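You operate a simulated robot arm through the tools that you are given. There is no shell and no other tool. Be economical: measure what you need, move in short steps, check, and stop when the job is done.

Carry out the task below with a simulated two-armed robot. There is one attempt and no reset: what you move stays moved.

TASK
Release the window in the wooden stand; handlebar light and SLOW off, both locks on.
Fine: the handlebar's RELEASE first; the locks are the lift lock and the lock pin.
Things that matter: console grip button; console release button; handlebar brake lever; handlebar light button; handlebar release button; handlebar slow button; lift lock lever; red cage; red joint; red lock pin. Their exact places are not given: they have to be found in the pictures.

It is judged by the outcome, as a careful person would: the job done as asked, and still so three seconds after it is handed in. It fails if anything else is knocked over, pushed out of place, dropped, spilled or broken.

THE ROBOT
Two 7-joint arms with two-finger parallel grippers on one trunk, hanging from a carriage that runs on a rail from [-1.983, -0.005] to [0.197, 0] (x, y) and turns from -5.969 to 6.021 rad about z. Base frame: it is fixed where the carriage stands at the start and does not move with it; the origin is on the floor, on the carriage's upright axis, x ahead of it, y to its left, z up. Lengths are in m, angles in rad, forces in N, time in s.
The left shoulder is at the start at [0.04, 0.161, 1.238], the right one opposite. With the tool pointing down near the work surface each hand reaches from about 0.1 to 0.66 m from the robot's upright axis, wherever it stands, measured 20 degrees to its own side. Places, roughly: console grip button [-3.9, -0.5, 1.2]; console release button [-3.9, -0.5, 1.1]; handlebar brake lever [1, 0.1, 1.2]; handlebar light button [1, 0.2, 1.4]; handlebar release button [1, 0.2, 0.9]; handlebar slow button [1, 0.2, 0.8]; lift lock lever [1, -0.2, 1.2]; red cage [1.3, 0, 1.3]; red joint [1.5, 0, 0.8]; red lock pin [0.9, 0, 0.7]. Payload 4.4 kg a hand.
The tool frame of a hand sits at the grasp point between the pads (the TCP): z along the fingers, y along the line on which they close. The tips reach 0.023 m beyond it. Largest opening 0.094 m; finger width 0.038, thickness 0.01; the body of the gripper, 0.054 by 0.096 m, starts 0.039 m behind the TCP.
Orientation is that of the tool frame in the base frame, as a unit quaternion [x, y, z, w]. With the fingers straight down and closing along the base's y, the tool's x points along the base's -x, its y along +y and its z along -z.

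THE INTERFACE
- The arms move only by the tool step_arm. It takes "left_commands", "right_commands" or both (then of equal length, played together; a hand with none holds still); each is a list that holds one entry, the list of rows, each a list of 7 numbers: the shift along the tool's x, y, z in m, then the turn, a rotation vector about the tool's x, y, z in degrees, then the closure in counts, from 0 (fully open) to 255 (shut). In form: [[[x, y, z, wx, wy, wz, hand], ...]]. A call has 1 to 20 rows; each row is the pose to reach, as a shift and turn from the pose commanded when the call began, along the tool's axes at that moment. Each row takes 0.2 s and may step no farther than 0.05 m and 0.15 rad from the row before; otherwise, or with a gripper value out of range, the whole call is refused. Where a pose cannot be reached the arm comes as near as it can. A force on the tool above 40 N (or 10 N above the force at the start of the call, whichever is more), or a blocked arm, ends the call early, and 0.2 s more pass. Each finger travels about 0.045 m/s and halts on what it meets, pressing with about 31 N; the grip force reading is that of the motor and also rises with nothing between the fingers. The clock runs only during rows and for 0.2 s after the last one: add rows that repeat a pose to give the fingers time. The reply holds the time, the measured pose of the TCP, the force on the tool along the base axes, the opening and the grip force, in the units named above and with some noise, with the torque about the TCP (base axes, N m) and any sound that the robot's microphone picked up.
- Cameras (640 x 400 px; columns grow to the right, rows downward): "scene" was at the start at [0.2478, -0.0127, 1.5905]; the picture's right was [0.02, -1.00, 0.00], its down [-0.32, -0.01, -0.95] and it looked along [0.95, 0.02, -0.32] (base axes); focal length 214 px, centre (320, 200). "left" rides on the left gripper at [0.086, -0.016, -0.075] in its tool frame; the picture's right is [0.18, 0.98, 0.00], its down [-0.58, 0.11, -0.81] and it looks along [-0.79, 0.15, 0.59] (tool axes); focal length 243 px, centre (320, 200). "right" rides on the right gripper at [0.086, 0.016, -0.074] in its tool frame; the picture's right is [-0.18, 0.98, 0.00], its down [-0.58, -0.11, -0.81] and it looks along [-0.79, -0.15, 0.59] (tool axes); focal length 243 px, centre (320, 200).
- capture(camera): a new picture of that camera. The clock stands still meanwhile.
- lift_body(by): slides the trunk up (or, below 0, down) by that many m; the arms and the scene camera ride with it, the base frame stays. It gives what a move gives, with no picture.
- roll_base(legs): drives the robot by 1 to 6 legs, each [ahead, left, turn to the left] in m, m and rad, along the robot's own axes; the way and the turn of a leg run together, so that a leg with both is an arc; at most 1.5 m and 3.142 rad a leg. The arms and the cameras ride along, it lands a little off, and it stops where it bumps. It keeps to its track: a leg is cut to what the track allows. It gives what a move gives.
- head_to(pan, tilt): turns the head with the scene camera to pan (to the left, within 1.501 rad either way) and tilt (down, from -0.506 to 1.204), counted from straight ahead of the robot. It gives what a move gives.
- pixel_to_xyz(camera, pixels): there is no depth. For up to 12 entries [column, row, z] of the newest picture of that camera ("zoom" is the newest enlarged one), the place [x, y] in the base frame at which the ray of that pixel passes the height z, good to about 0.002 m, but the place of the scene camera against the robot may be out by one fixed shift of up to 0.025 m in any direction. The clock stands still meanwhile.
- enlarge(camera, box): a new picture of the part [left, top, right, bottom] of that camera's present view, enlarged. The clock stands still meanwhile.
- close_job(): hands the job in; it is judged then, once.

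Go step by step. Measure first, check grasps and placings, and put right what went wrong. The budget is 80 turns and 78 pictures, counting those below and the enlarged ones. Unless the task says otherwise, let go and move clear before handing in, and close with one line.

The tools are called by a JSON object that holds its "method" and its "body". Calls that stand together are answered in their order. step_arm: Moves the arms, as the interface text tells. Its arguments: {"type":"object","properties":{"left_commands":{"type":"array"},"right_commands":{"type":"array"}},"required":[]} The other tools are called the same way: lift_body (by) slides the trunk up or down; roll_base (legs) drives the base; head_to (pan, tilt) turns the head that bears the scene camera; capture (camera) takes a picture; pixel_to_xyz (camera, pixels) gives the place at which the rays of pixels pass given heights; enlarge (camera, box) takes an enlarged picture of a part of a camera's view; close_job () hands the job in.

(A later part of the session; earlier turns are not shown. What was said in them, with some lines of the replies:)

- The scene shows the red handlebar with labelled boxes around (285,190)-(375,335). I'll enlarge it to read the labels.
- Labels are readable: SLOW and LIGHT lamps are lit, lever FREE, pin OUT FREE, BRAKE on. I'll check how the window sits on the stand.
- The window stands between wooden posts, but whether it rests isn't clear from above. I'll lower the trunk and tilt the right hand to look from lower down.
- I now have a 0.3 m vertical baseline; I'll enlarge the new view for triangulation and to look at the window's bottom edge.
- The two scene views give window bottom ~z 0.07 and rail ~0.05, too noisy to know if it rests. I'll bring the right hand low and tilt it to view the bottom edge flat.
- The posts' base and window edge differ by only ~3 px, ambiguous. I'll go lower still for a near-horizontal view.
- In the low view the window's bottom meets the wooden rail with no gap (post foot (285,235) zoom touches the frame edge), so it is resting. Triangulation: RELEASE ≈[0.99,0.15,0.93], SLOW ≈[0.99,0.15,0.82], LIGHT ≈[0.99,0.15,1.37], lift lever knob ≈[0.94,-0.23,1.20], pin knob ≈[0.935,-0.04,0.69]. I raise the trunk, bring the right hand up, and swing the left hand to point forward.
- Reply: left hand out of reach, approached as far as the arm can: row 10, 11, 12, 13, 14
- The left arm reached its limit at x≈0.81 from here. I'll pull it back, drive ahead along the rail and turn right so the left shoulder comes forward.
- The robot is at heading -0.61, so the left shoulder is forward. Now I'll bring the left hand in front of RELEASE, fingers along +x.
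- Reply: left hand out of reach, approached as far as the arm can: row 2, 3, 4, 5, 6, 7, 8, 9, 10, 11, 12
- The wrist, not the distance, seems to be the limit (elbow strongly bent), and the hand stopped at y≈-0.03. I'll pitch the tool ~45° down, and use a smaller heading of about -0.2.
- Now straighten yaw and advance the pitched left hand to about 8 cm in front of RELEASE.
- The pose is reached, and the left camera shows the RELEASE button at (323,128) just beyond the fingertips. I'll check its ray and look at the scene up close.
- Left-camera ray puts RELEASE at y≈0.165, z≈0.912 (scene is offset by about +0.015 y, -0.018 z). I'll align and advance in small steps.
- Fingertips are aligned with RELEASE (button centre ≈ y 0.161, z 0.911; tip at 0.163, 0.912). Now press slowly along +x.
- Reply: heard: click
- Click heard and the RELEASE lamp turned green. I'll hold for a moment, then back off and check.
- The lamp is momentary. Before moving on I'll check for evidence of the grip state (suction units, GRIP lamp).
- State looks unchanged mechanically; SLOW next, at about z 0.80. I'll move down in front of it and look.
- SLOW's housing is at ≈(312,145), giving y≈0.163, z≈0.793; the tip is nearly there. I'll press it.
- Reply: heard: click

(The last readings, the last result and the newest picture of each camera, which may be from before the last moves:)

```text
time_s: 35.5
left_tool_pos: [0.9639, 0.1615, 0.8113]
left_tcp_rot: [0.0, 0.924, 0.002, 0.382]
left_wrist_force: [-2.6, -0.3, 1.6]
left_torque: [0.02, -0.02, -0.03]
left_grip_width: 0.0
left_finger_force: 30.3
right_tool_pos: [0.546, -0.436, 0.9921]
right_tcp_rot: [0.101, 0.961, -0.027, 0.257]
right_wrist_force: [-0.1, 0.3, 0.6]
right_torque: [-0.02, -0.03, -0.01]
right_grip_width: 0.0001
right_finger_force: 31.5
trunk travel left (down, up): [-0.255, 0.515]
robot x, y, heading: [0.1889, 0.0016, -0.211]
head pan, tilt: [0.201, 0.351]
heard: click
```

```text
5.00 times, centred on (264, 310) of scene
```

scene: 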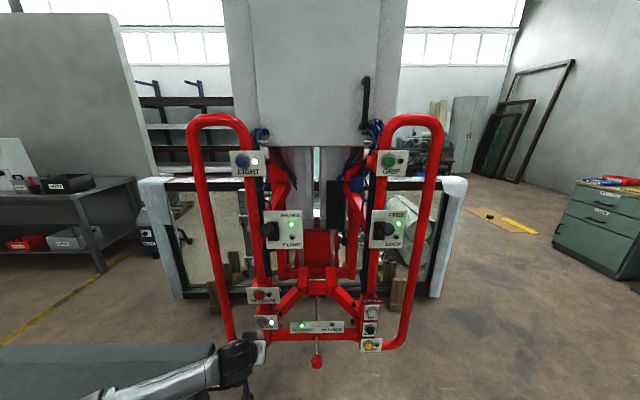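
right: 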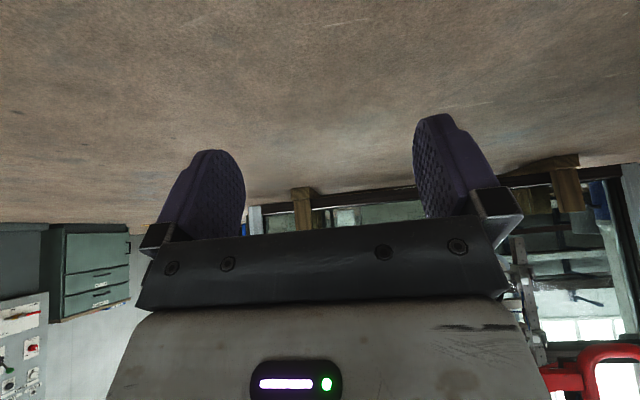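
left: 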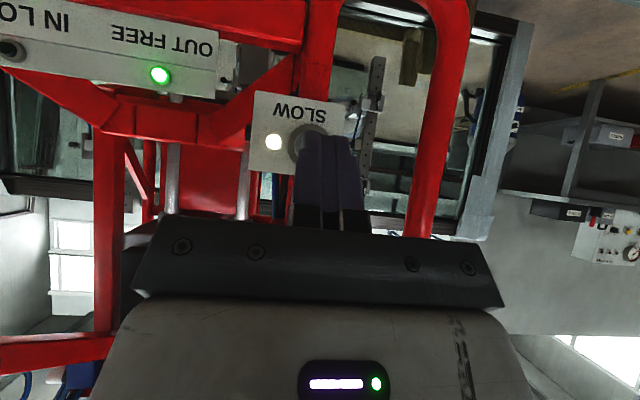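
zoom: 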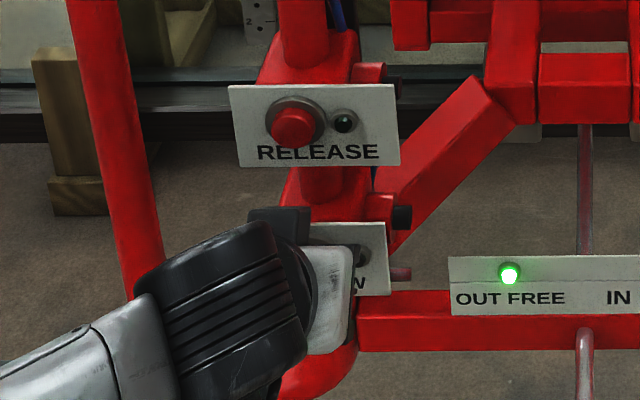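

SLOW is now off. I'll retract, and raise the trunk to reach LIGHT.

{"method": "step_arm", "body": {"left_commands": [[[0.012, 0, -0.012, 0, 0, 0, 255], [0.04, 0, -0.04, 0, 0, 0, 255], [0.07, 0, -0.07, 0, 0, 0, 255], [0.1, 0, -0.1, 0, 0, 0, 255], [0.1, 0, -0.1, 0, 0, 0, 255]]]}}

{"method": "lift_body", "body": {"by": 0.45}}

{"method": "step_arm", "body": {"left_commands": [[[-0.033, 0, -0.014, 0, 0, 0, 255], [-0.066, 0, -0.029, 0, 0, 0, 255], [-0.099, 0, -0.043, 0, 0, 0, 255], [-0.115, 0, -0.035, 0, 0, 0, 255], [-0.115, 0, -0.035, 0, 0, 0, 255]]]}}

{"method": "capture", "body": {"camera": "left"}}

{"method": "capture", "body": {"camera": "scene"}}

```text
time_s: 36.7
left_tool_pos: [0.8236, 0.1626, 0.8128]
left_tcp_rot: [-0.001, 0.924, 0.001, 0.383]
left_wrist_force: [1.0, -0.4, 0.7]
left_torque: [-0.03, -0.01, 0.02]
left_grip_width: 0.0
left_finger_force: 30.5
right_tool_pos: [0.5488, -0.4362, 0.9946]
right_tcp_rot: [0.102, 0.96, -0.028, 0.258]
right_wrist_force: [0.1, 0.8, -0.6]
right_torque: [-0.01, 0.01, -0.01]
right_grip_width: 0.0003
right_finger_force: 30.6
trunk travel left (down, up): [-0.255, 0.515]
robot x, y, heading: [0.1888, 0.0002, -0.208]
head pan, tilt: [0.201, 0.351]
```

```text
refused: 0.45 is not a number from -0.4 to 0.4
```

```text
time_s: 37.9
left_tool_pos: [0.878, 0.1636, 0.9185]
left_tcp_rot: [-0.001, 0.924, 0.002, 0.382]
left_wrist_force: [0.2, -0.2, -0.6]
left_torque: [0.01, 0.02, 0.03]
left_grip_width: 0.0
left_finger_force: 31.3
right_tool_pos: [0.5467, -0.4342, 0.9931]
right_tcp_rot: [0.102, 0.96, -0.028, 0.258]
right_wrist_force: [0.4, -0.6, 0.3]
right_torque: [0.03, 0.01, -0.04]
right_grip_width: 0.0002
right_finger_force: 31.2
trunk travel left (down, up): [-0.255, 0.515]
robot x, y, heading: [0.1918, 0.0026, -0.21]
head pan, tilt: [0.201, 0.351]
```

```text
40 pictures are left
```

left: 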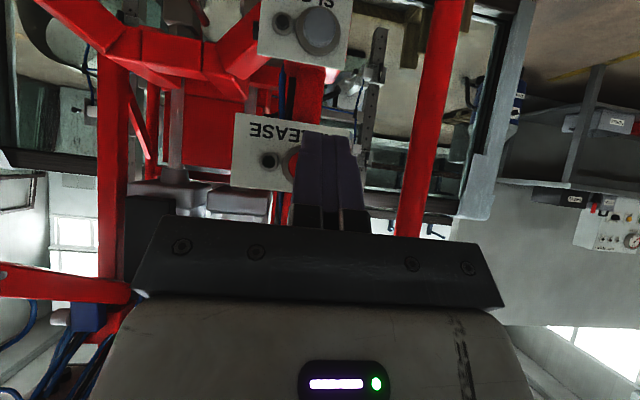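

```text
39 pictures are left
```

scene: 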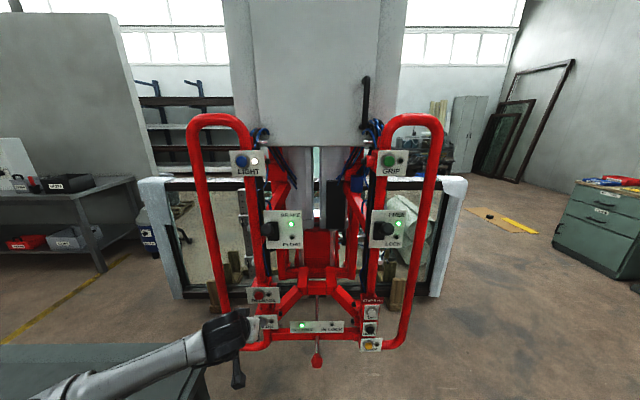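

The lift was refused (max 0.4 per call), though the arm move ran; the hand is safe at x 0.88. Retract a bit, lift 0.4, then raise to LIGHT's height.

{"method": "step_arm", "body": {"left_commands": [[[0.018, 0, -0.018, 0, 0, 0, 255], [0.036, 0, -0.036, 0, 0, 0, 255]]]}}

{"method": "lift_body", "body": {"by": 0.4}}

{"method": "step_arm", "body": {"left_commands": [[[-0.0354, 0, -0.0354, 0, 0, 0, 255], [-0.065, 0, 0.0, 0, 0, 0, 255], [-0.071, 0, 0.0, 0, 0, 0, 255]]]}}

{"method": "capture", "body": {"camera": "left"}}

{"method": "capture", "body": {"camera": "scene"}}

```text
time_s: 38.5
left_tool_pos: [0.8272, 0.1627, 0.9188]
left_tcp_rot: [-0.001, 0.924, 0.001, 0.382]
left_wrist_force: [-0.5, -0.2, -0.5]
left_torque: [0.01, 0.01, 0.02]
left_grip_width: 0.0001
left_finger_force: 31.4
right_tool_pos: [0.548, -0.4353, 0.993]
right_tcp_rot: [0.102, 0.96, -0.028, 0.258]
right_wrist_force: [0.3, -0.2, -0.1]
right_torque: [0.02, 0.0, -0.01]
right_grip_width: 0.0
right_finger_force: 30.7
trunk travel left (down, up): [-0.255, 0.515]
robot x, y, heading: [0.1881, 0.001, -0.207]
head pan, tilt: [0.201, 0.351]
```

```text
time_s: 42.4
left_tool_pos: [0.8283, 0.1628, 1.317]
left_tcp_rot: [-0.001, 0.924, 0.001, 0.382]
left_wrist_force: [0.7, 0.1, 0.4]
left_torque: [0.0, -0.01, 0.04]
left_grip_width: 0.0
left_finger_force: 31.0
right_tool_pos: [0.548, -0.4352, 1.3936]
right_tcp_rot: [0.102, 0.961, -0.028, 0.256]
right_wrist_force: [0.0, -0.9, 0.1]
right_torque: [0.0, 0.0, -0.01]
right_grip_width: 0.0
right_finger_force: 31.1
trunk travel left (down, up): [-0.655, 0.115]
robot x, y, heading: [0.1901, 0.0054, -0.212]
head pan, tilt: [0.201, 0.351]
```

```text
time_s: 43.2
left_tool_pos: [0.8784, 0.1593, 1.3701]
left_tcp_rot: [-0.001, 0.924, 0.002, 0.382]
left_wrist_force: [0.4, -0.5, 0.3]
left_torque: [-0.03, 0.0, -0.01]
left_grip_width: 0.0
left_finger_force: 31.6
right_tool_pos: [0.5475, -0.4341, 1.3922]
right_tcp_rot: [0.101, 0.961, -0.027, 0.257]
right_wrist_force: [0.6, -0.1, 0.1]
right_torque: [0.02, 0.0, 0.04]
right_grip_width: 0.0
right_finger_force: 31.3
trunk travel left (down, up): [-0.655, 0.115]
robot x, y, heading: [0.1932, -0.001, -0.21]
head pan, tilt: [0.201, 0.351]
```

```text
38 pictures are left
```

left: 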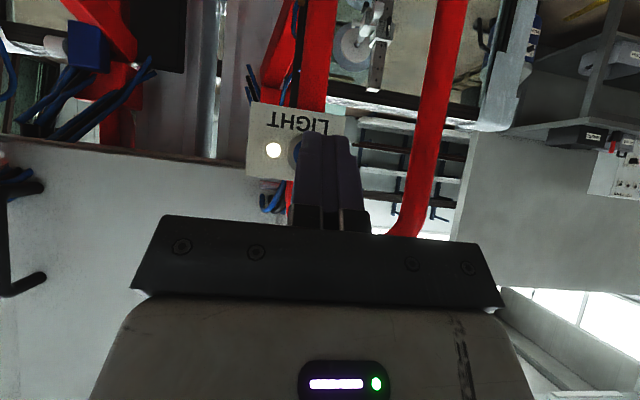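

```text
37 pictures are left
```

scene: 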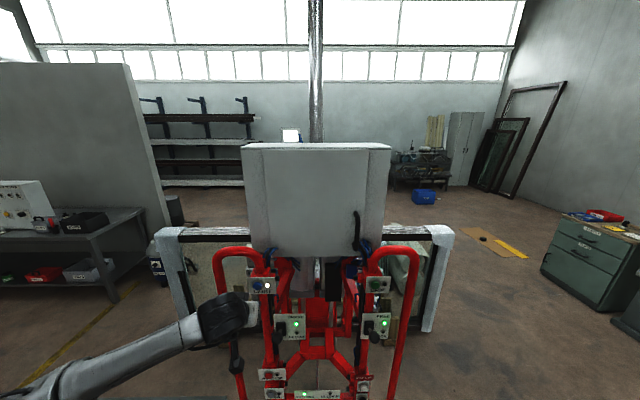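

LIGHT lamp at (273,150) in the left view puts the button at y≈0.163, z≈1.35; the tip is aligned within 5 mm. Press.

{"method": "step_arm", "body": {"left_commands": [[[-0.02, 0.004, 0.025, 0, 0, 0, 255], [-0.04, 0.004, 0.045, 0, 0, 0, 255], [-0.048, 0.004, 0.053, 0, 0, 0, 255], [-0.052, 0.004, 0.057, 0, 0, 0, 255], [-0.056, 0.004, 0.061, 0, 0, 0, 255], [-0.059, 0.004, 0.064, 0, 0, 0, 255]]]}}

{"method": "capture", "body": {"camera": "left"}}

```text
time_s: 44.6
left_tool_pos: [0.9651, 0.167, 1.365]
left_tcp_rot: [0.0, 0.924, 0.0, 0.382]
left_wrist_force: [-6.3, 0.1, 2.2]
left_torque: [0.01, -0.09, -0.02]
left_grip_width: 0.0001
left_finger_force: 30.9
right_tool_pos: [0.5472, -0.4361, 1.3934]
right_tcp_rot: [0.102, 0.961, -0.027, 0.257]
right_wrist_force: [-0.1, -0.6, -0.3]
right_torque: [-0.01, 0.0, -0.03]
right_grip_width: 0.0
right_finger_force: 30.6
trunk travel left (down, up): [-0.655, 0.115]
robot x, y, heading: [0.1868, 0.0017, -0.212]
head pan, tilt: [0.201, 0.351]
heard: click
```

```text
36 pictures are left
```

left: 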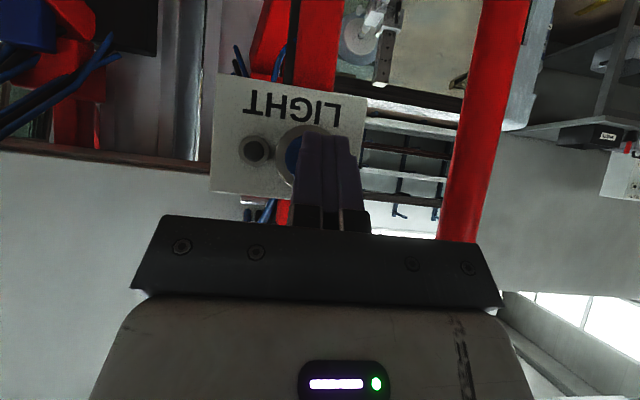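

LIGHT lamp is off. Retract left, turn the robot to heading +0.2 and lower the trunk for the right arm.

{"method": "step_arm", "body": {"left_commands": [[[0.01, 0, -0.01, 0, 0, 0, 255], [0.04, 0, -0.04, 0, 0, 0, 255], [0.07, 0, -0.07, 0, 0, 0, 255], [0.1, 0, -0.1, 0, 0, 0, 255], [0.13, 0, -0.13, 0, 0, 0, 255], [0.16, 0, -0.16, 0, 0, 0, 255], [0.19, 0, -0.19, 0, 0, 0, 255], [0.21, 0, -0.21, 0, 0, 0, 255], [0.21, 0, -0.21, 0, 0, 0, 255]]]}}

{"method": "roll_base", "body": {"legs": [[0, 0, 0.42]]}}

{"method": "lift_body", "body": {"by": -0.17}}

{"method": "head_to", "body": {"pan": -0.2, "tilt": 0.35}}

{"method": "capture", "body": {"camera": "scene"}}

```text
time_s: 46.6
left_tool_pos: [0.668, 0.1672, 1.3658]
left_tcp_rot: [-0.001, 0.924, 0.002, 0.383]
left_wrist_force: [0.0, 0.1, 0.2]
left_torque: [0.02, -0.01, -0.02]
left_grip_width: 0.0002
left_finger_force: 30.9
right_tool_pos: [0.5473, -0.4345, 1.3935]
right_tcp_rot: [0.101, 0.961, -0.027, 0.257]
right_wrist_force: [-0.6, 0.2, 0.5]
right_torque: [0.02, 0.04, 0.03]
right_grip_width: 0.0
right_finger_force: 31.1
trunk travel left (down, up): [-0.655, 0.115]
robot x, y, heading: [0.1891, 0.0007, -0.215]
head pan, tilt: [0.201, 0.351]
```

```text
time_s: 48.2
left_tool_pos: [0.5569, 0.3498, 1.3657]
left_tcp_rot: [-0.196, 0.903, 0.082, 0.373]
left_wrist_force: [0.3, 0.0, 0.7]
left_torque: [-0.01, -0.02, -0.01]
left_grip_width: 0.0001
left_finger_force: 31.0
right_tool_pos: [0.6948, -0.2486, 1.3932]
right_tcp_rot: [-0.103, 0.96, 0.027, 0.257]
right_wrist_force: [-0.6, 0.4, 0.5]
right_torque: [-0.03, 0.0, 0.0]
right_grip_width: 0.0002
right_finger_force: 30.5
trunk travel left (down, up): [-0.655, 0.115]
robot x, y, heading: [0.1914, 0.0044, 0.218]
head pan, tilt: [0.201, 0.351]
```

```text
time_s: 50.1
left_tool_pos: [0.5571, 0.3487, 1.1953]
left_tcp_rot: [-0.196, 0.903, 0.082, 0.373]
left_wrist_force: [0.6, 0.3, 0.3]
left_torque: [-0.03, -0.02, 0.01]
left_grip_width: 0.0001
left_finger_force: 30.4
right_tool_pos: [0.6953, -0.2496, 1.2231]
right_tcp_rot: [-0.104, 0.96, 0.027, 0.258]
right_wrist_force: [0.1, 0.0, 1.1]
right_torque: [0.02, -0.02, -0.02]
right_grip_width: 0.0
right_finger_force: 31.1
trunk travel left (down, up): [-0.485, 0.285]
robot x, y, heading: [0.1881, 0.0007, 0.218]
head pan, tilt: [0.201, 0.351]
```

```text
time_s: 51.0
left_tool_pos: [0.557, 0.3492, 1.1957]
left_tcp_rot: [-0.196, 0.903, 0.082, 0.373]
left_wrist_force: [0.1, 0.8, 0.7]
left_torque: [-0.01, -0.05, 0.01]
left_grip_width: 0.0002
left_finger_force: 30.9
right_tool_pos: [0.6961, -0.2494, 1.2227]
right_tcp_rot: [-0.103, 0.96, 0.027, 0.257]
right_wrist_force: [-0.9, -0.4, 0.1]
right_torque: [0.0, -0.02, 0.03]
right_grip_width: 0.0003
right_finger_force: 31.4
trunk travel left (down, up): [-0.485, 0.285]
robot x, y, heading: [0.1907, -0.002, 0.216]
head pan, tilt: [-0.201, 0.351]
```

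```text
35 pictures are left
```

scene: 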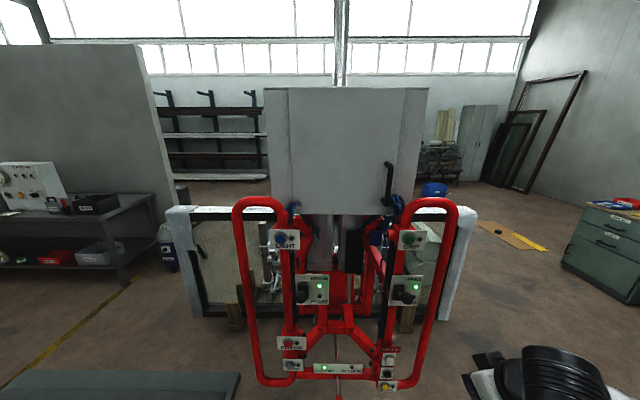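

Now I pitch the right hand to 45° in front of and above the lift-lock lever, and look with its camera.

{"method": "step_arm", "body": {"right_commands": [[[-0.038, 0.001, 0.0083, 1.85, -3.75, 2.45, 255], [-0.076, 0.002, 0.0167, 3.7, -7.5, 4.9, 255], [-0.114, 0.003, 0.025, 5.5, -11.2, 7.35, 255], [-0.152, 0.0037, 0.0334, 7.4, -15, 9.8, 255], [-0.152, 0.0037, 0.0334, 7.4, -15, 9.8, 255]]]}}

{"method": "capture", "body": {"camera": "right"}}

{"method": "enlarge", "body": {"camera": "scene", "box": [350, 220, 478, 300]}}

```text
time_s: 52.2
left_tool_pos: [0.5568, 0.3498, 1.1953]
left_tcp_rot: [-0.196, 0.903, 0.082, 0.373]
left_wrist_force: [-0.1, -0.2, 0.0]
left_torque: [0.0, 0.01, -0.01]
left_grip_width: 0.0
left_finger_force: 31.2
right_tool_pos: [0.8409, -0.2146, 1.27]
right_tcp_rot: [0.0, 0.924, 0.002, 0.383]
right_wrist_force: [-0.8, -0.2, 0.1]
right_torque: [0.0, -0.06, 0.0]
right_grip_width: 0.0001
right_finger_force: 30.7
trunk travel left (down, up): [-0.485, 0.285]
robot x, y, heading: [0.1922, 0.0005, 0.215]
head pan, tilt: [-0.201, 0.351]
```

```text
34 pictures are left
```

right: 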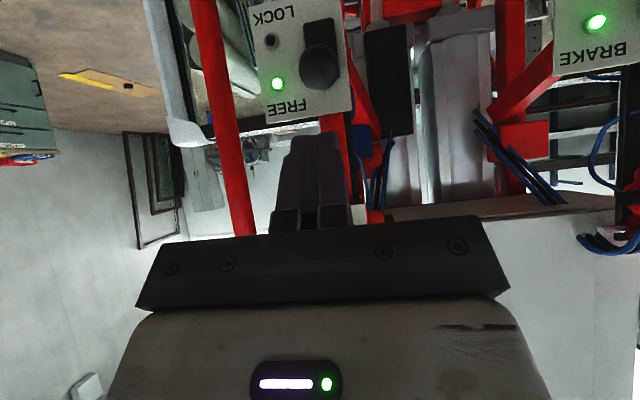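

```text
5.00 times, centred on (414, 260) of scene
```

zoom: 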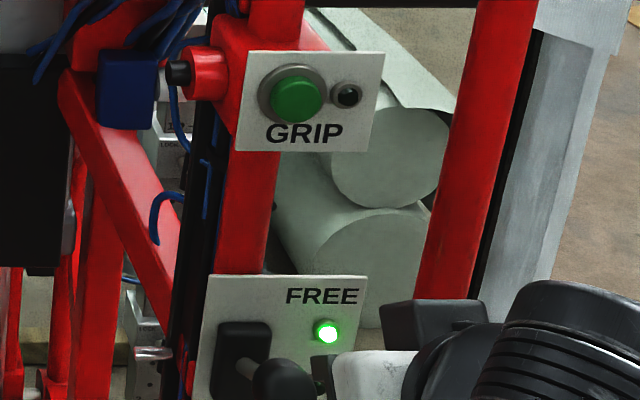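

Right camera shows the knob at (320,70): ≈[0.937,-0.217,1.186], matching triangulation. I'll open partway and slide the fingers around it along the tool axis.

{"method": "step_arm", "body": {"right_commands": [[[0, 0, 0, 0, 0, 0, 60], [0, 0, 0, 0, 0, 0, 60], [0, 0, 0, 0, 0, 0, 60], [0, 0, 0, 0, 0, 0, 60], [-0.002, -0.002, 0.035, 0, 0, 0, 60], [-0.004, -0.002, 0.07, 0, 0, 0, 60], [-0.006, -0.002, 0.1, 0, 0, 0, 60], [-0.007, -0.002, 0.12, 0, 0, 0, 60], [-0.007, -0.002, 0.12, 0, 0, 0, 60]]]}}

{"method": "capture", "body": {"camera": "right"}}

{"method": "enlarge", "body": {"camera": "scene", "box": [350, 250, 478, 330]}}

```text
time_s: 54.2
left_tool_pos: [0.5563, 0.3503, 1.1951]
left_tcp_rot: [-0.196, 0.903, 0.083, 0.373]
left_wrist_force: [-0.1, -0.3, -0.2]
left_torque: [-0.03, 0.01, -0.01]
left_grip_width: 0.0002
left_finger_force: 31.0
right_tool_pos: [0.9311, -0.2165, 1.1903]
right_tcp_rot: [-0.001, 0.924, 0.002, 0.384]
right_wrist_force: [-0.3, -0.1, -0.5]
right_torque: [0.01, 0.0, 0.06]
right_grip_width: 0.072
right_finger_force: 0.0
trunk travel left (down, up): [-0.485, 0.285]
robot x, y, heading: [0.1966, -0.0007, 0.216]
head pan, tilt: [-0.201, 0.351]
```

```text
32 pictures are left
```

right: 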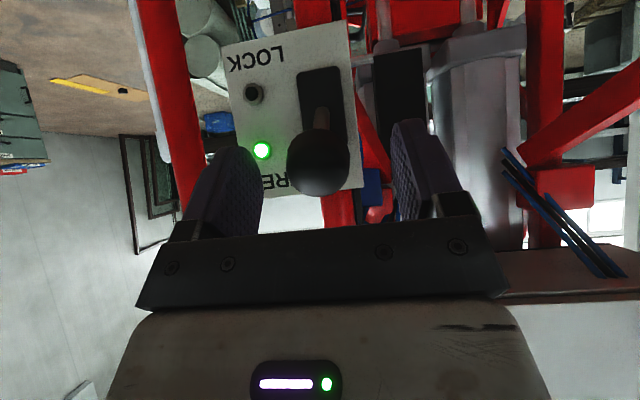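

```text
5.00 times, centred on (414, 290) of scene
```

zoom: 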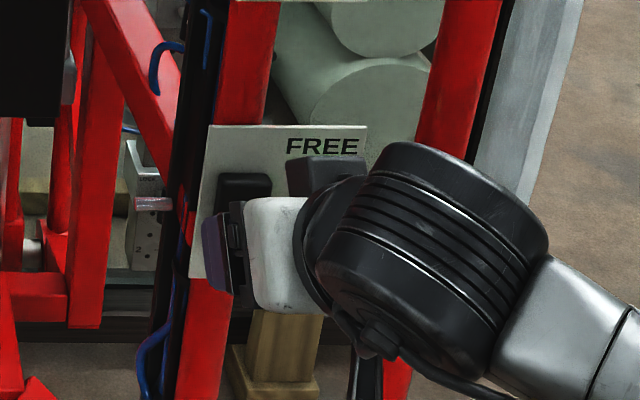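

The knob (318,162) sits between the fingers, about 1.8 cm deeper. Advance a little and close on it.

{"method": "step_arm", "body": {"right_commands": [[[-0.001, -0.001, 0.014, 0, 0, 0, 60], [-0.001, -0.001, 0.014, 0, 0, 0, 120], [-0.001, -0.001, 0.014, 0, 0, 0, 200], [-0.001, -0.001, 0.014, 0, 0, 0, 200], [-0.001, -0.001, 0.014, 0, 0, 0, 200], [-0.001, -0.001, 0.014, 0, 0, 0, 200]]]}}

```text
time_s: 55.6
left_tool_pos: [0.5566, 0.349, 1.196]
left_tcp_rot: [-0.195, 0.903, 0.081, 0.373]
left_wrist_force: [0.0, 1.0, -0.8]
left_torque: [0.0, -0.01, 0.0]
left_grip_width: 0.0003
left_finger_force: 30.7
right_tool_pos: [0.939, -0.2178, 1.1797]
right_tcp_rot: [0.0, 0.924, 0.001, 0.383]
right_wrist_force: [-1.4, -2.3, -0.4]
right_torque: [0.02, 0.09, -0.14]
right_grip_width: 0.0344
right_finger_force: 45.1
trunk travel left (down, up): [-0.485, 0.285]
robot x, y, heading: [0.1901, -0.0007, 0.215]
head pan, tilt: [-0.201, 0.351]
```

Gripped the knob at 34 mm. Now move it down along its arc.

{"method": "step_arm", "body": {"right_commands": [[[0.008, 0, 0.0025, 0, 0, 0, 200], [0.0163, 0, 0.0049, 0, 0, 0, 200], [0.0237, 0, 0.0095, 0, 0, 0, 200], [0.0311, 0, 0.0141, 0, 0, 0, 200], [0.0371, 0, 0.0208, 0, 0, 0, 200], [0.0431, 0, 0.0276, 0, 0, 0, 200], [0.047, 0, 0.035, 0, 0, 0, 200], [0.0509, 0, 0.0424, 0, 0, 0, 200], [0.0527, 0, 0.0512, 0, 0, 0, 200]]]}}

{"method": "capture", "body": {"camera": "right"}}

```text
time_s: 57.6
left_tool_pos: [0.5551, 0.3481, 1.1943]
left_tcp_rot: [-0.195, 0.903, 0.081, 0.373]
left_wrist_force: [0.8, -0.5, 0.2]
left_torque: [-0.01, -0.01, 0.0]
left_grip_width: 0.0001
left_finger_force: 31.1
right_tool_pos: [0.9382, -0.2189, 1.1032]
right_tcp_rot: [-0.001, 0.924, 0.0, 0.381]
right_wrist_force: [-13.7, -7.7, 2.0]
right_torque: [0.09, -0.71, -0.3]
right_grip_width: 0.0334
right_finger_force: 43.6
trunk travel left (down, up): [-0.485, 0.285]
robot x, y, heading: [0.193, 0.0008, 0.214]
head pan, tilt: [-0.201, 0.351]
```

```text
30 pictures are left
```

right: 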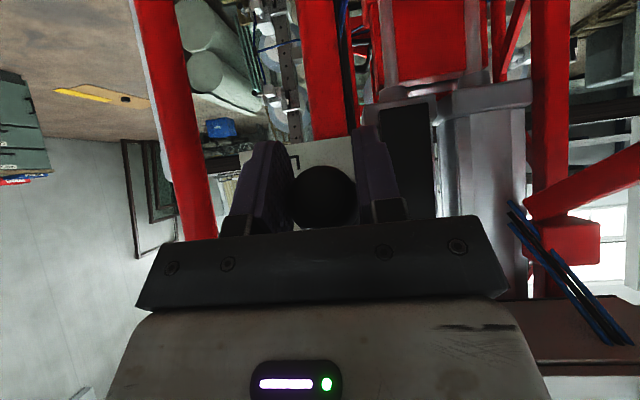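

Moved down with modest force. I'll look at the panel LEDs from the scene before letting go.

{"method": "enlarge", "body": {"camera": "scene", "box": [350, 250, 478, 330]}}

```text
5.00 times, centred on (414, 290) of scene
```

zoom: 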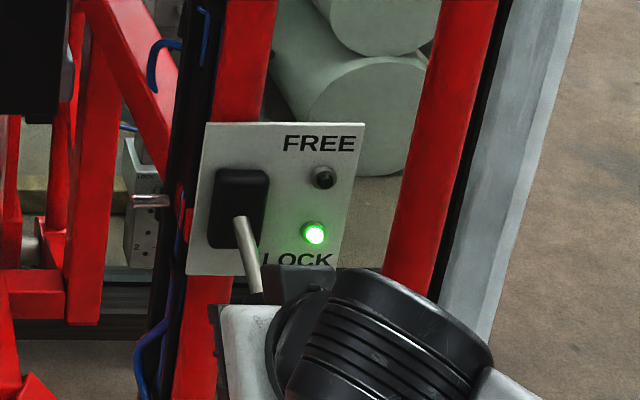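

LOCK lamp is green. Open, retract along the tool axis, and lower the trunk toward the lock pin.

{"method": "step_arm", "body": {"right_commands": [[[0, 0, 0, 0, 0, 0, 60], [0, 0, 0, 0, 0, 0, 60], [0, 0, 0, 0, 0, 0, 60], [0, 0, -0.03, 0, 0, 0, 60], [0, 0, -0.06, 0, 0, 0, 60], [0, 0, -0.1, 0, 0, 0, 60], [0, 0, -0.14, 0, 0, 0, 60], [0.035, 0, -0.175, 0, 0, 0, 60], [0.035, 0, -0.175, 0, 0, 0, 60]]]}}

{"method": "lift_body", "body": {"by": -0.3}}

{"method": "capture", "body": {"camera": "scene"}}

{"method": "enlarge", "body": {"camera": "scene", "box": [240, 150, 464, 290]}}

```text
time_s: 59.6
left_tool_pos: [0.5574, 0.3497, 1.1947]
left_tcp_rot: [-0.196, 0.903, 0.082, 0.373]
left_wrist_force: [0.6, -0.4, 1.2]
left_torque: [0.0, 0.01, 0.01]
left_grip_width: 0.0001
left_finger_force: 30.9
right_tool_pos: [0.7895, -0.2168, 1.2047]
right_tcp_rot: [0.0, 0.923, 0.001, 0.384]
right_wrist_force: [-0.2, 0.4, 0.5]
right_torque: [0.0, 0.0, -0.02]
right_grip_width: 0.072
right_finger_force: 0.0
trunk travel left (down, up): [-0.485, 0.285]
robot x, y, heading: [0.1899, 0.0026, 0.212]
head pan, tilt: [-0.201, 0.351]
```

```text
time_s: 62.6
left_tool_pos: [0.5562, 0.3488, 0.8945]
left_tcp_rot: [-0.196, 0.903, 0.082, 0.372]
left_wrist_force: [-0.1, -0.5, -0.6]
left_torque: [0.02, -0.01, 0.0]
left_grip_width: 0.0
left_finger_force: 30.8
right_tool_pos: [0.7887, -0.2185, 0.9039]
right_tcp_rot: [-0.001, 0.924, 0.002, 0.383]
right_wrist_force: [-0.4, 0.1, -0.4]
right_torque: [0.03, 0.0, 0.05]
right_grip_width: 0.0719
right_finger_force: 0.1
trunk travel left (down, up): [-0.185, 0.585]
robot x, y, heading: [0.1897, 0.0027, 0.211]
head pan, tilt: [-0.201, 0.351]
```

```text
28 pictures are left
```

scene: 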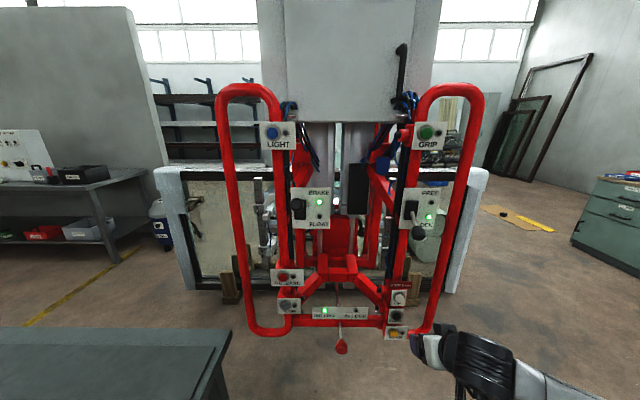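

```text
2.86 times, centred on (352, 220) of scene
```

zoom: 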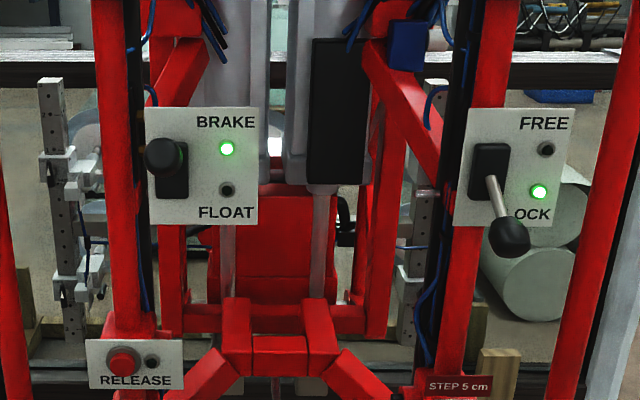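

Both lamps read as expected (BRAKE unchanged, LOCK on). Move the right hand near the pin knob and look.

{"method": "step_arm", "body": {"right_commands": [[[0.0133, 0.032, 0.016, 0, 0, 0, 60], [0.0267, 0.064, 0.032, 0, 0, 0, 60], [0.04, 0.0965, 0.048, 0, 0, 0, 60], [0.0533, 0.129, 0.064, 0, 0, 0, 60], [0.0667, 0.161, 0.08, 0, 0, 0, 60], [0.08, 0.193, 0.0955, 0, 0, 0, 60], [0.08, 0.193, 0.0955, 0, 0, 0, 60]]]}}

{"method": "capture", "body": {"camera": "right"}}

```text
time_s: 64.2
left_tool_pos: [0.5565, 0.348, 0.8947]
left_tcp_rot: [-0.196, 0.903, 0.081, 0.373]
left_wrist_force: [-0.2, -0.8, 0.1]
left_torque: [0.03, 0.0, 0.02]
left_grip_width: 0.0003
left_finger_force: 31.1
right_tool_pos: [0.8008, -0.0255, 0.7803]
right_tcp_rot: [0.0, 0.923, 0.001, 0.384]
right_wrist_force: [0.0, -0.1, 0.4]
right_torque: [0.01, -0.01, -0.02]
right_grip_width: 0.0719
right_finger_force: 0.0
trunk travel left (down, up): [-0.185, 0.585]
robot x, y, heading: [0.1906, 0.0015, 0.215]
head pan, tilt: [-0.201, 0.351]
```

```text
26 pictures are left
```

right: 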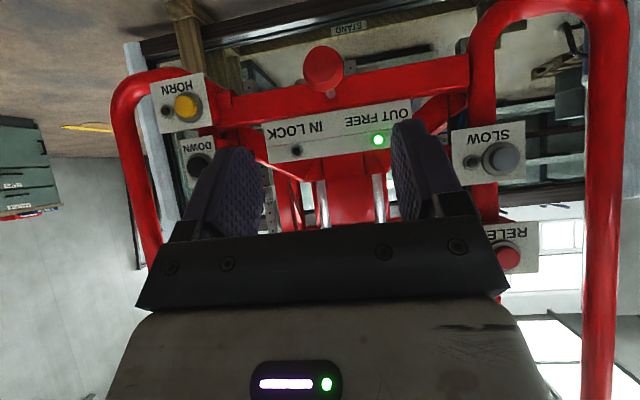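

Pin knob at (324,68): ≈[0.935,-0.027,0.68]. Approach with fingers straddling it.

{"method": "step_arm", "body": {"right_commands": [[[-0.006, -0.001, 0.04, 0, 0, 0, 60], [-0.013, -0.0015, 0.08, 0, 0, 0, 60], [-0.02, -0.0015, 0.115, 0, 0, 0, 60], [-0.0225, -0.0015, 0.135, 0, 0, 0, 60], [-0.0225, -0.0015, 0.135, 0, 0, 0, 60]]]}}

{"method": "capture", "body": {"camera": "right"}}

```text
time_s: 65.4
left_tool_pos: [0.5558, 0.3484, 0.8952]
left_tcp_rot: [-0.197, 0.903, 0.083, 0.373]
left_wrist_force: [0.2, -0.4, 0.3]
left_torque: [0.0, 0.0, 0.0]
left_grip_width: 0.0
left_finger_force: 30.6
right_tool_pos: [0.9112, -0.0237, 0.7034]
right_tcp_rot: [-0.001, 0.923, 0.002, 0.384]
right_wrist_force: [-0.8, 0.1, 0.8]
right_torque: [-0.03, 0.04, -0.01]
right_grip_width: 0.0721
right_finger_force: 0.1
trunk travel left (down, up): [-0.185, 0.585]
robot x, y, heading: [0.1895, 0.0005, 0.216]
head pan, tilt: [-0.201, 0.351]
```

```text
25 pictures are left
```

right: 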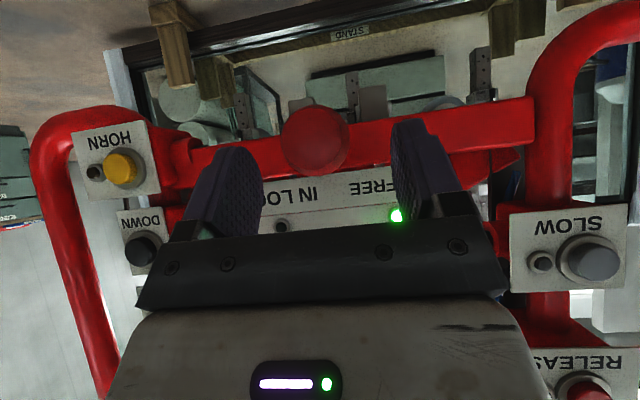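

Consistent: knob at ≈[0.937,-0.027,0.681]. Advance so the fingertips hold it and close.

{"method": "step_arm", "body": {"right_commands": [[[-0.001, -0.0025, 0.011, 0, 0, 0, 60], [-0.0023, -0.0025, 0.022, 0, 0, 0, 60], [-0.0023, -0.0025, 0.022, 0, 0, 0, 120], [-0.0023, -0.0025, 0.022, 0, 0, 0, 200], [-0.0023, -0.0025, 0.022, 0, 0, 0, 200], [-0.0023, -0.0025, 0.022, 0, 0, 0, 200], [-0.0023, -0.0025, 0.022, 0, 0, 0, 200]]]}}

{"method": "capture", "body": {"camera": "right"}}

```text
time_s: 67.0
left_tool_pos: [0.5558, 0.3498, 0.8951]
left_tcp_rot: [-0.195, 0.903, 0.082, 0.373]
left_wrist_force: [0.3, -0.7, -0.8]
left_torque: [0.01, 0.03, 0.01]
left_grip_width: 0.0
left_finger_force: 30.5
right_tool_pos: [0.9291, -0.0277, 0.6873]
right_tcp_rot: [-0.001, 0.923, 0.003, 0.384]
right_wrist_force: [0.2, -0.9, -2.9]
right_torque: [-0.08, -0.05, 0.01]
right_grip_width: 0.0402
right_finger_force: 45.0
trunk travel left (down, up): [-0.185, 0.585]
robot x, y, heading: [0.1918, 0.0005, 0.213]
head pan, tilt: [-0.201, 0.351]
```

```text
24 pictures are left
```

right: 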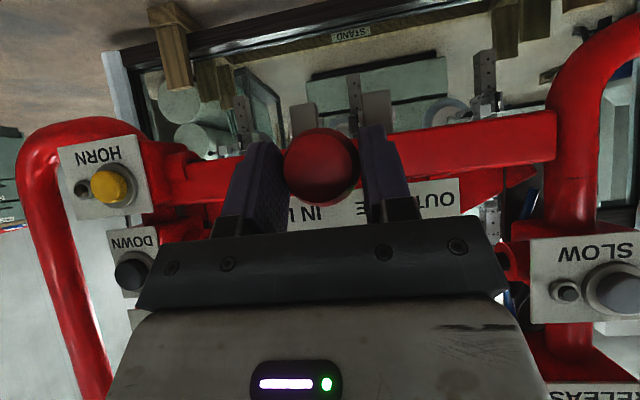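

Knob gripped (40 mm). Push it in along +x.

{"method": "step_arm", "body": {"right_commands": [[[-0.0035, 0, 0.0035, 0, 0, 0, 200], [-0.007, 0, 0.007, 0, 0, 0, 200], [-0.0106, 0, 0.0106, 0, 0, 0, 200], [-0.0141, 0, 0.0141, 0, 0, 0, 200], [-0.0177, 0, 0.0177, 0, 0, 0, 200], [-0.0212, 0, 0.0212, 0, 0, 0, 200], [-0.0247, 0, 0.0247, 0, 0, 0, 200]]]}}

{"method": "enlarge", "body": {"camera": "scene", "box": [280, 270, 408, 350]}}

```text
time_s: 68.6
left_tool_pos: [0.559, 0.3493, 0.8945]
left_tcp_rot: [-0.196, 0.903, 0.082, 0.374]
left_wrist_force: [0.5, -0.2, 0.3]
left_torque: [-0.01, 0.01, -0.03]
left_grip_width: 0.0
left_finger_force: 31.2
right_tool_pos: [0.965, -0.0267, 0.6874]
right_tcp_rot: [-0.001, 0.923, 0.001, 0.384]
right_wrist_force: [3.7, 0.8, 1.2]
right_torque: [0.08, 0.19, -0.26]
right_grip_width: 0.0401
right_finger_force: 44.9
trunk travel left (down, up): [-0.185, 0.585]
robot x, y, heading: [0.1861, -0.0004, 0.22]
head pan, tilt: [-0.201, 0.351]
```

```text
5.00 times, centred on (344, 310) of scene
```

zoom: 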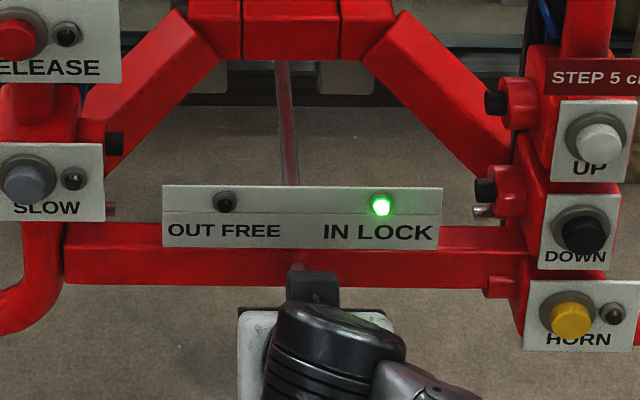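

IN LOCK is lit. A few mm more to seat it, then open and retract.

{"method": "step_arm", "body": {"right_commands": [[[-0.002, 0, 0.002, 0, 0, 0, 200], [-0.0035, 0, 0.0035, 0, 0, 0, 200], [-0.0035, 0, 0.0035, 0, 0, 0, 200]]]}}

{"method": "step_arm", "body": {"right_commands": [[[0, 0, 0, 0, 0, 0, 60], [0, 0, 0, 0, 0, 0, 60], [0, 0, 0, 0, 0, 0, 60], [0, 0, 0, 0, 0, 0, 60], [0, 0, -0.03, 0, 0, 0, 60], [0, 0, -0.07, 0, 0, 0, 60], [0, 0, -0.11, 0, 0, 0, 60], [0.03, 0, -0.15, 0, 0, 0, 60], [0.06, 0, -0.18, 0, 0, 0, 60], [0.06, 0, -0.18, 0, 0, 0, 60]]]}}

{"method": "capture", "body": {"camera": "scene"}}

{"method": "capture", "body": {"camera": "right"}}

```text
time_s: 69.4
left_tool_pos: [0.5566, 0.3491, 0.8957]
left_tcp_rot: [-0.196, 0.903, 0.081, 0.372]
left_wrist_force: [-0.3, 0.0, 0.2]
left_torque: [0.01, 0.0, -0.02]
left_grip_width: 0.0002
left_finger_force: 31.3
right_tool_pos: [0.9687, -0.0275, 0.6858]
right_tcp_rot: [-0.001, 0.923, 0.001, 0.384]
right_wrist_force: [-5.4, -2.0, 8.9]
right_torque: [-0.12, -0.61, -0.09]
right_grip_width: 0.0399
right_finger_force: 45.0
trunk travel left (down, up): [-0.185, 0.585]
robot x, y, heading: [0.1889, -0.0039, 0.217]
head pan, tilt: [-0.201, 0.351]
```

```text
time_s: 71.6
left_tool_pos: [0.5577, 0.3489, 0.8947]
left_tcp_rot: [-0.195, 0.903, 0.082, 0.374]
left_wrist_force: [-0.9, -0.6, -0.1]
left_torque: [-0.02, 0.0, 0.0]
left_grip_width: 0.0002
left_finger_force: 30.9
right_tool_pos: [0.8004, -0.0258, 0.7711]
right_tcp_rot: [0.0, 0.924, 0.001, 0.383]
right_wrist_force: [0.5, -0.3, -0.4]
right_torque: [0.03, 0.04, -0.01]
right_grip_width: 0.0722
right_finger_force: 0.1
trunk travel left (down, up): [-0.185, 0.585]
robot x, y, heading: [0.1911, 0.0004, 0.215]
head pan, tilt: [-0.201, 0.351]
```

```text
22 pictures are left
```

scene: 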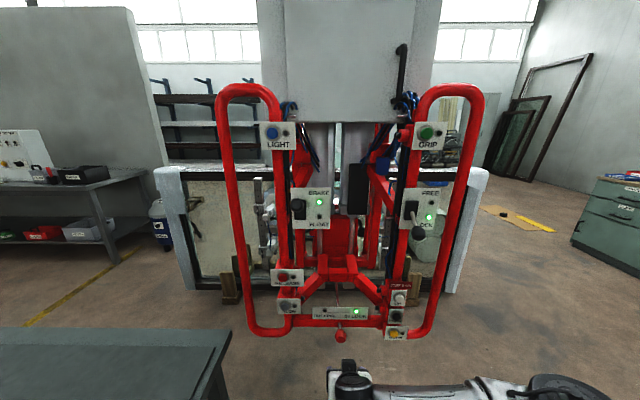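

```text
21 pictures are left
```

right: 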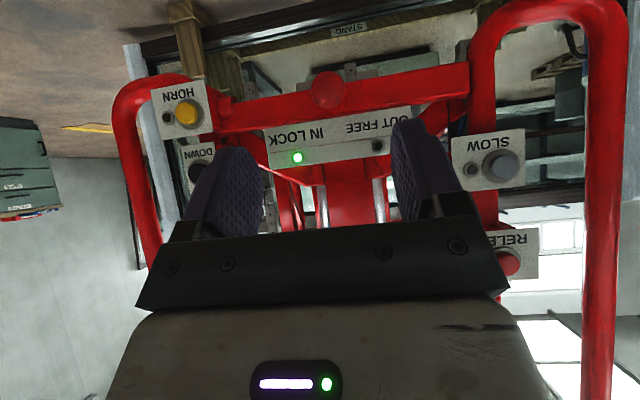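

All lamps are as wanted: LIGHT and SLOW off, LOCK on, IN LOCK on. I'll check the suction cups for evidence that the window has been let go.

{"method": "enlarge", "body": {"camera": "scene", "box": [235, 160, 331, 220]}}

{"method": "enlarge", "body": {"camera": "scene", "box": [230, 215, 326, 275]}}

{"method": "enlarge", "body": {"camera": "scene", "box": [365, 110, 493, 190]}}

```text
6.67 times, centred on (283, 190) of scene
```

zoom: 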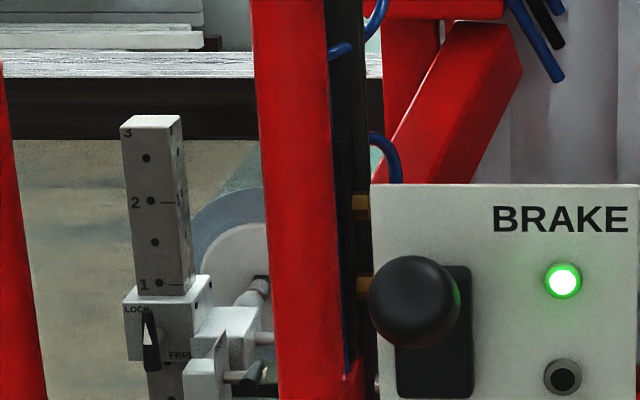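

```text
6.67 times, centred on (278, 245) of scene
```

zoom: 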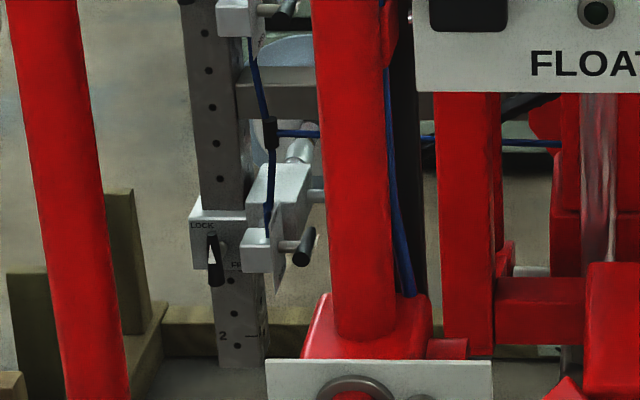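

```text
5.00 times, centred on (429, 150) of scene
```

zoom: 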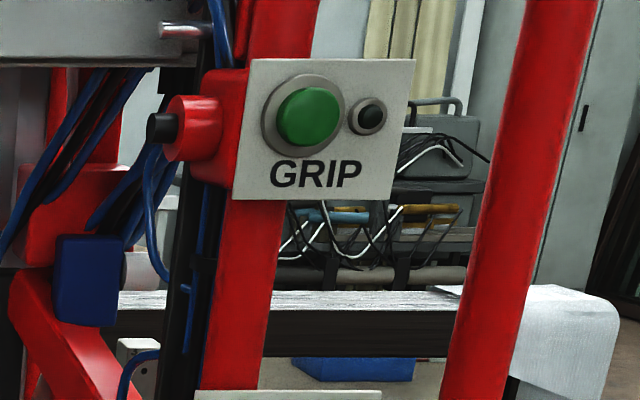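

The cup state isn't visible from here. I'll tuck the right hand in and look back toward the console (x≈-3.9) to see if it shows a grip state.

{"method": "step_arm", "body": {"right_commands": [[[0, -0.01, -0.04, 0, 0, 0, 60], [0, -0.03, -0.08, 0, 0, 0, 60], [0, -0.05, -0.12, 0, 0, 0, 60], [0, -0.08, -0.16, 0, 0, 0, 60], [0, -0.11, -0.2, 0, 0, 0, 60], [0.02, -0.14, -0.23, 0, 0, 0, 60], [0.02, -0.14, -0.23, 0, 0, 0, 60]]]}}

{"method": "head_to", "body": {"pan": 1.5, "tilt": 0.2}}

{"method": "capture", "body": {"camera": "scene"}}

```text
time_s: 73.2
left_tool_pos: [0.5577, 0.3498, 0.8957]
left_tcp_rot: [-0.196, 0.903, 0.083, 0.373]
left_wrist_force: [-0.2, 0.4, 0.2]
left_torque: [0.04, 0.0, 0.01]
left_grip_width: 0.0
left_finger_force: 31.2
right_tool_pos: [0.6679, -0.1558, 0.9183]
right_tcp_rot: [0.0, 0.924, 0.001, 0.383]
right_wrist_force: [-0.7, 0.5, -0.1]
right_torque: [0.02, 0.03, -0.01]
right_grip_width: 0.0716
right_finger_force: 0.1
right hand out of reach, approached as far as the arm can: row 5, 6, 7
trunk travel left (down, up): [-0.185, 0.585]
robot x, y, heading: [0.1923, 0.0015, 0.218]
head pan, tilt: [-0.201, 0.351]
```

```text
time_s: 74.9
left_tool_pos: [0.5574, 0.3492, 0.8938]
left_tcp_rot: [-0.196, 0.904, 0.082, 0.372]
left_wrist_force: [0.3, 0.1, 0.3]
left_torque: [-0.04, -0.01, 0.03]
left_grip_width: 0.0
left_finger_force: 31.2
right_tool_pos: [0.6677, -0.1564, 0.9184]
right_tcp_rot: [-0.001, 0.924, 0.001, 0.382]
right_wrist_force: [-0.5, -0.2, -0.6]
right_torque: [-0.02, -0.01, 0.0]
right_grip_width: 0.0719
right_finger_force: 0.2
trunk travel left (down, up): [-0.185, 0.585]
robot x, y, heading: [0.1928, 0.0013, 0.221]
head pan, tilt: [1.499, 0.201]
```

```text
17 pictures are left
```

scene: 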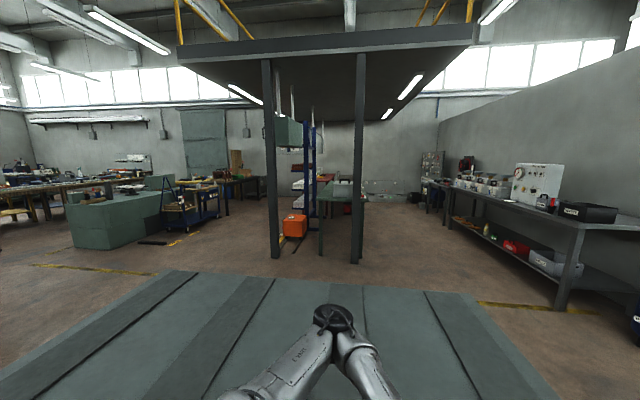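

The surroundings are clear. Raise the trunk a bit for clearance over the bench and turn left 1.2 rad to view the console behind.

{"method": "lift_body", "body": {"by": 0.25}}

{"method": "roll_base", "body": {"legs": [[0, 0, 1.2]]}}

{"method": "capture", "body": {"camera": "scene"}}

```text
time_s: 77.5
left_tool_pos: [0.5561, 0.3489, 1.1453]
left_tcp_rot: [-0.195, 0.904, 0.082, 0.373]
left_wrist_force: [0.1, 0.2, -0.1]
left_torque: [0.0, 0.03, 0.01]
left_grip_width: 0.0
left_finger_force: 31.2
right_tool_pos: [0.668, -0.1565, 1.1667]
right_tcp_rot: [0.0, 0.924, 0.002, 0.382]
right_wrist_force: [0.8, 0.4, 0.4]
right_torque: [0.03, 0.02, 0.0]
right_grip_width: 0.0716
right_finger_force: 0.0
trunk travel left (down, up): [-0.435, 0.335]
robot x, y, heading: [0.1889, 0.0037, 0.215]
head pan, tilt: [1.499, 0.201]
```

```text
time_s: 80.9
left_tool_pos: [0.0014, 0.4687, 1.1461]
left_tcp_rot: [0.67, -0.636, -0.278, -0.262]
left_wrist_force: [-0.2, -1.5, 0.2]
left_torque: [-0.03, 0.03, -0.03]
left_grip_width: 0.0
left_finger_force: 30.9
right_tool_pos: [0.5121, 0.3861, 1.1689]
right_tcp_rot: [-0.52, 0.764, 0.217, 0.316]
right_wrist_force: [-0.6, -0.5, 0.2]
right_torque: [0.02, 0.01, 0.03]
right_grip_width: 0.0721
right_finger_force: 0.0
trunk travel left (down, up): [-0.435, 0.335]
robot x, y, heading: [0.1914, 0.0002, 1.413]
head pan, tilt: [1.499, 0.201]
```

```text
16 pictures are left
```

scene: 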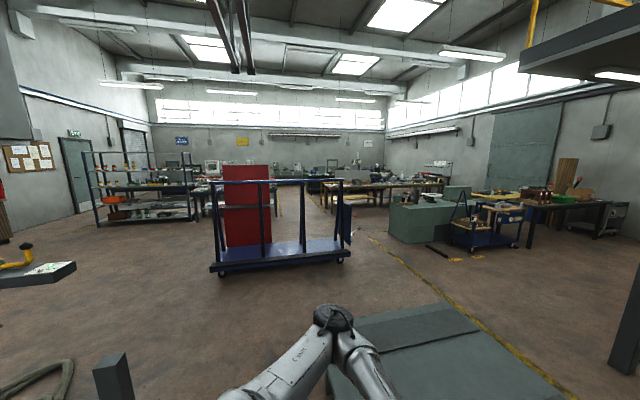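

The console should be slightly left of centre, near the red board at (245,200). Enlarge that.

{"method": "enlarge", "body": {"camera": "scene", "box": [185, 150, 313, 230]}}

{"method": "enlarge", "body": {"camera": "scene", "box": [0, 220, 128, 300]}}

```text
5.00 times, centred on (249, 190) of scene
```

zoom: 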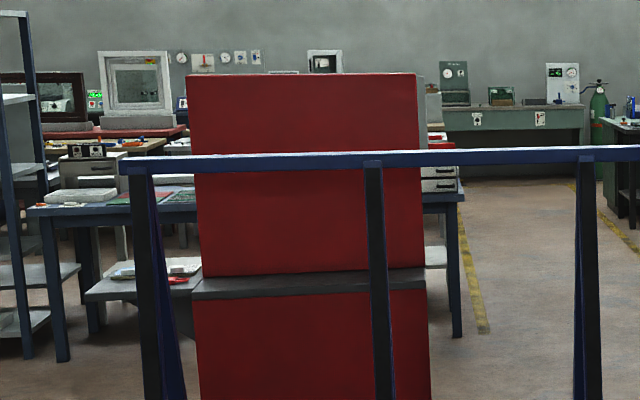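

```text
5.00 times, centred on (64, 260) of scene
```

zoom: 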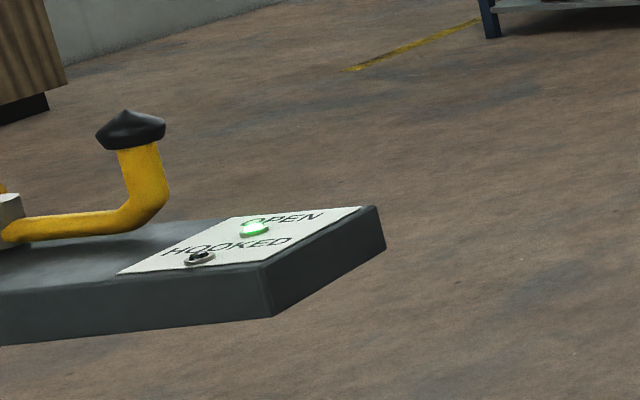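

Everything reads as asked, and the console turns out to be out of reach behind a cart, so it was left alone. RELEASE clicked with its lamp green, both hands are clear, and I'm handing in.

{"method": "close_job", "body": {}}

```text
The job is handed in.
```

I pressed the handlebar's RELEASE first: it clicked and its lamp went green while I held it about 1.5 s, but I couldn't see the suction cups to confirm the window let go. By their lamps, LIGHT and SLOW are off and both the lift lock and the lock pin are on; BRAKE is unchanged and both arms are clear.
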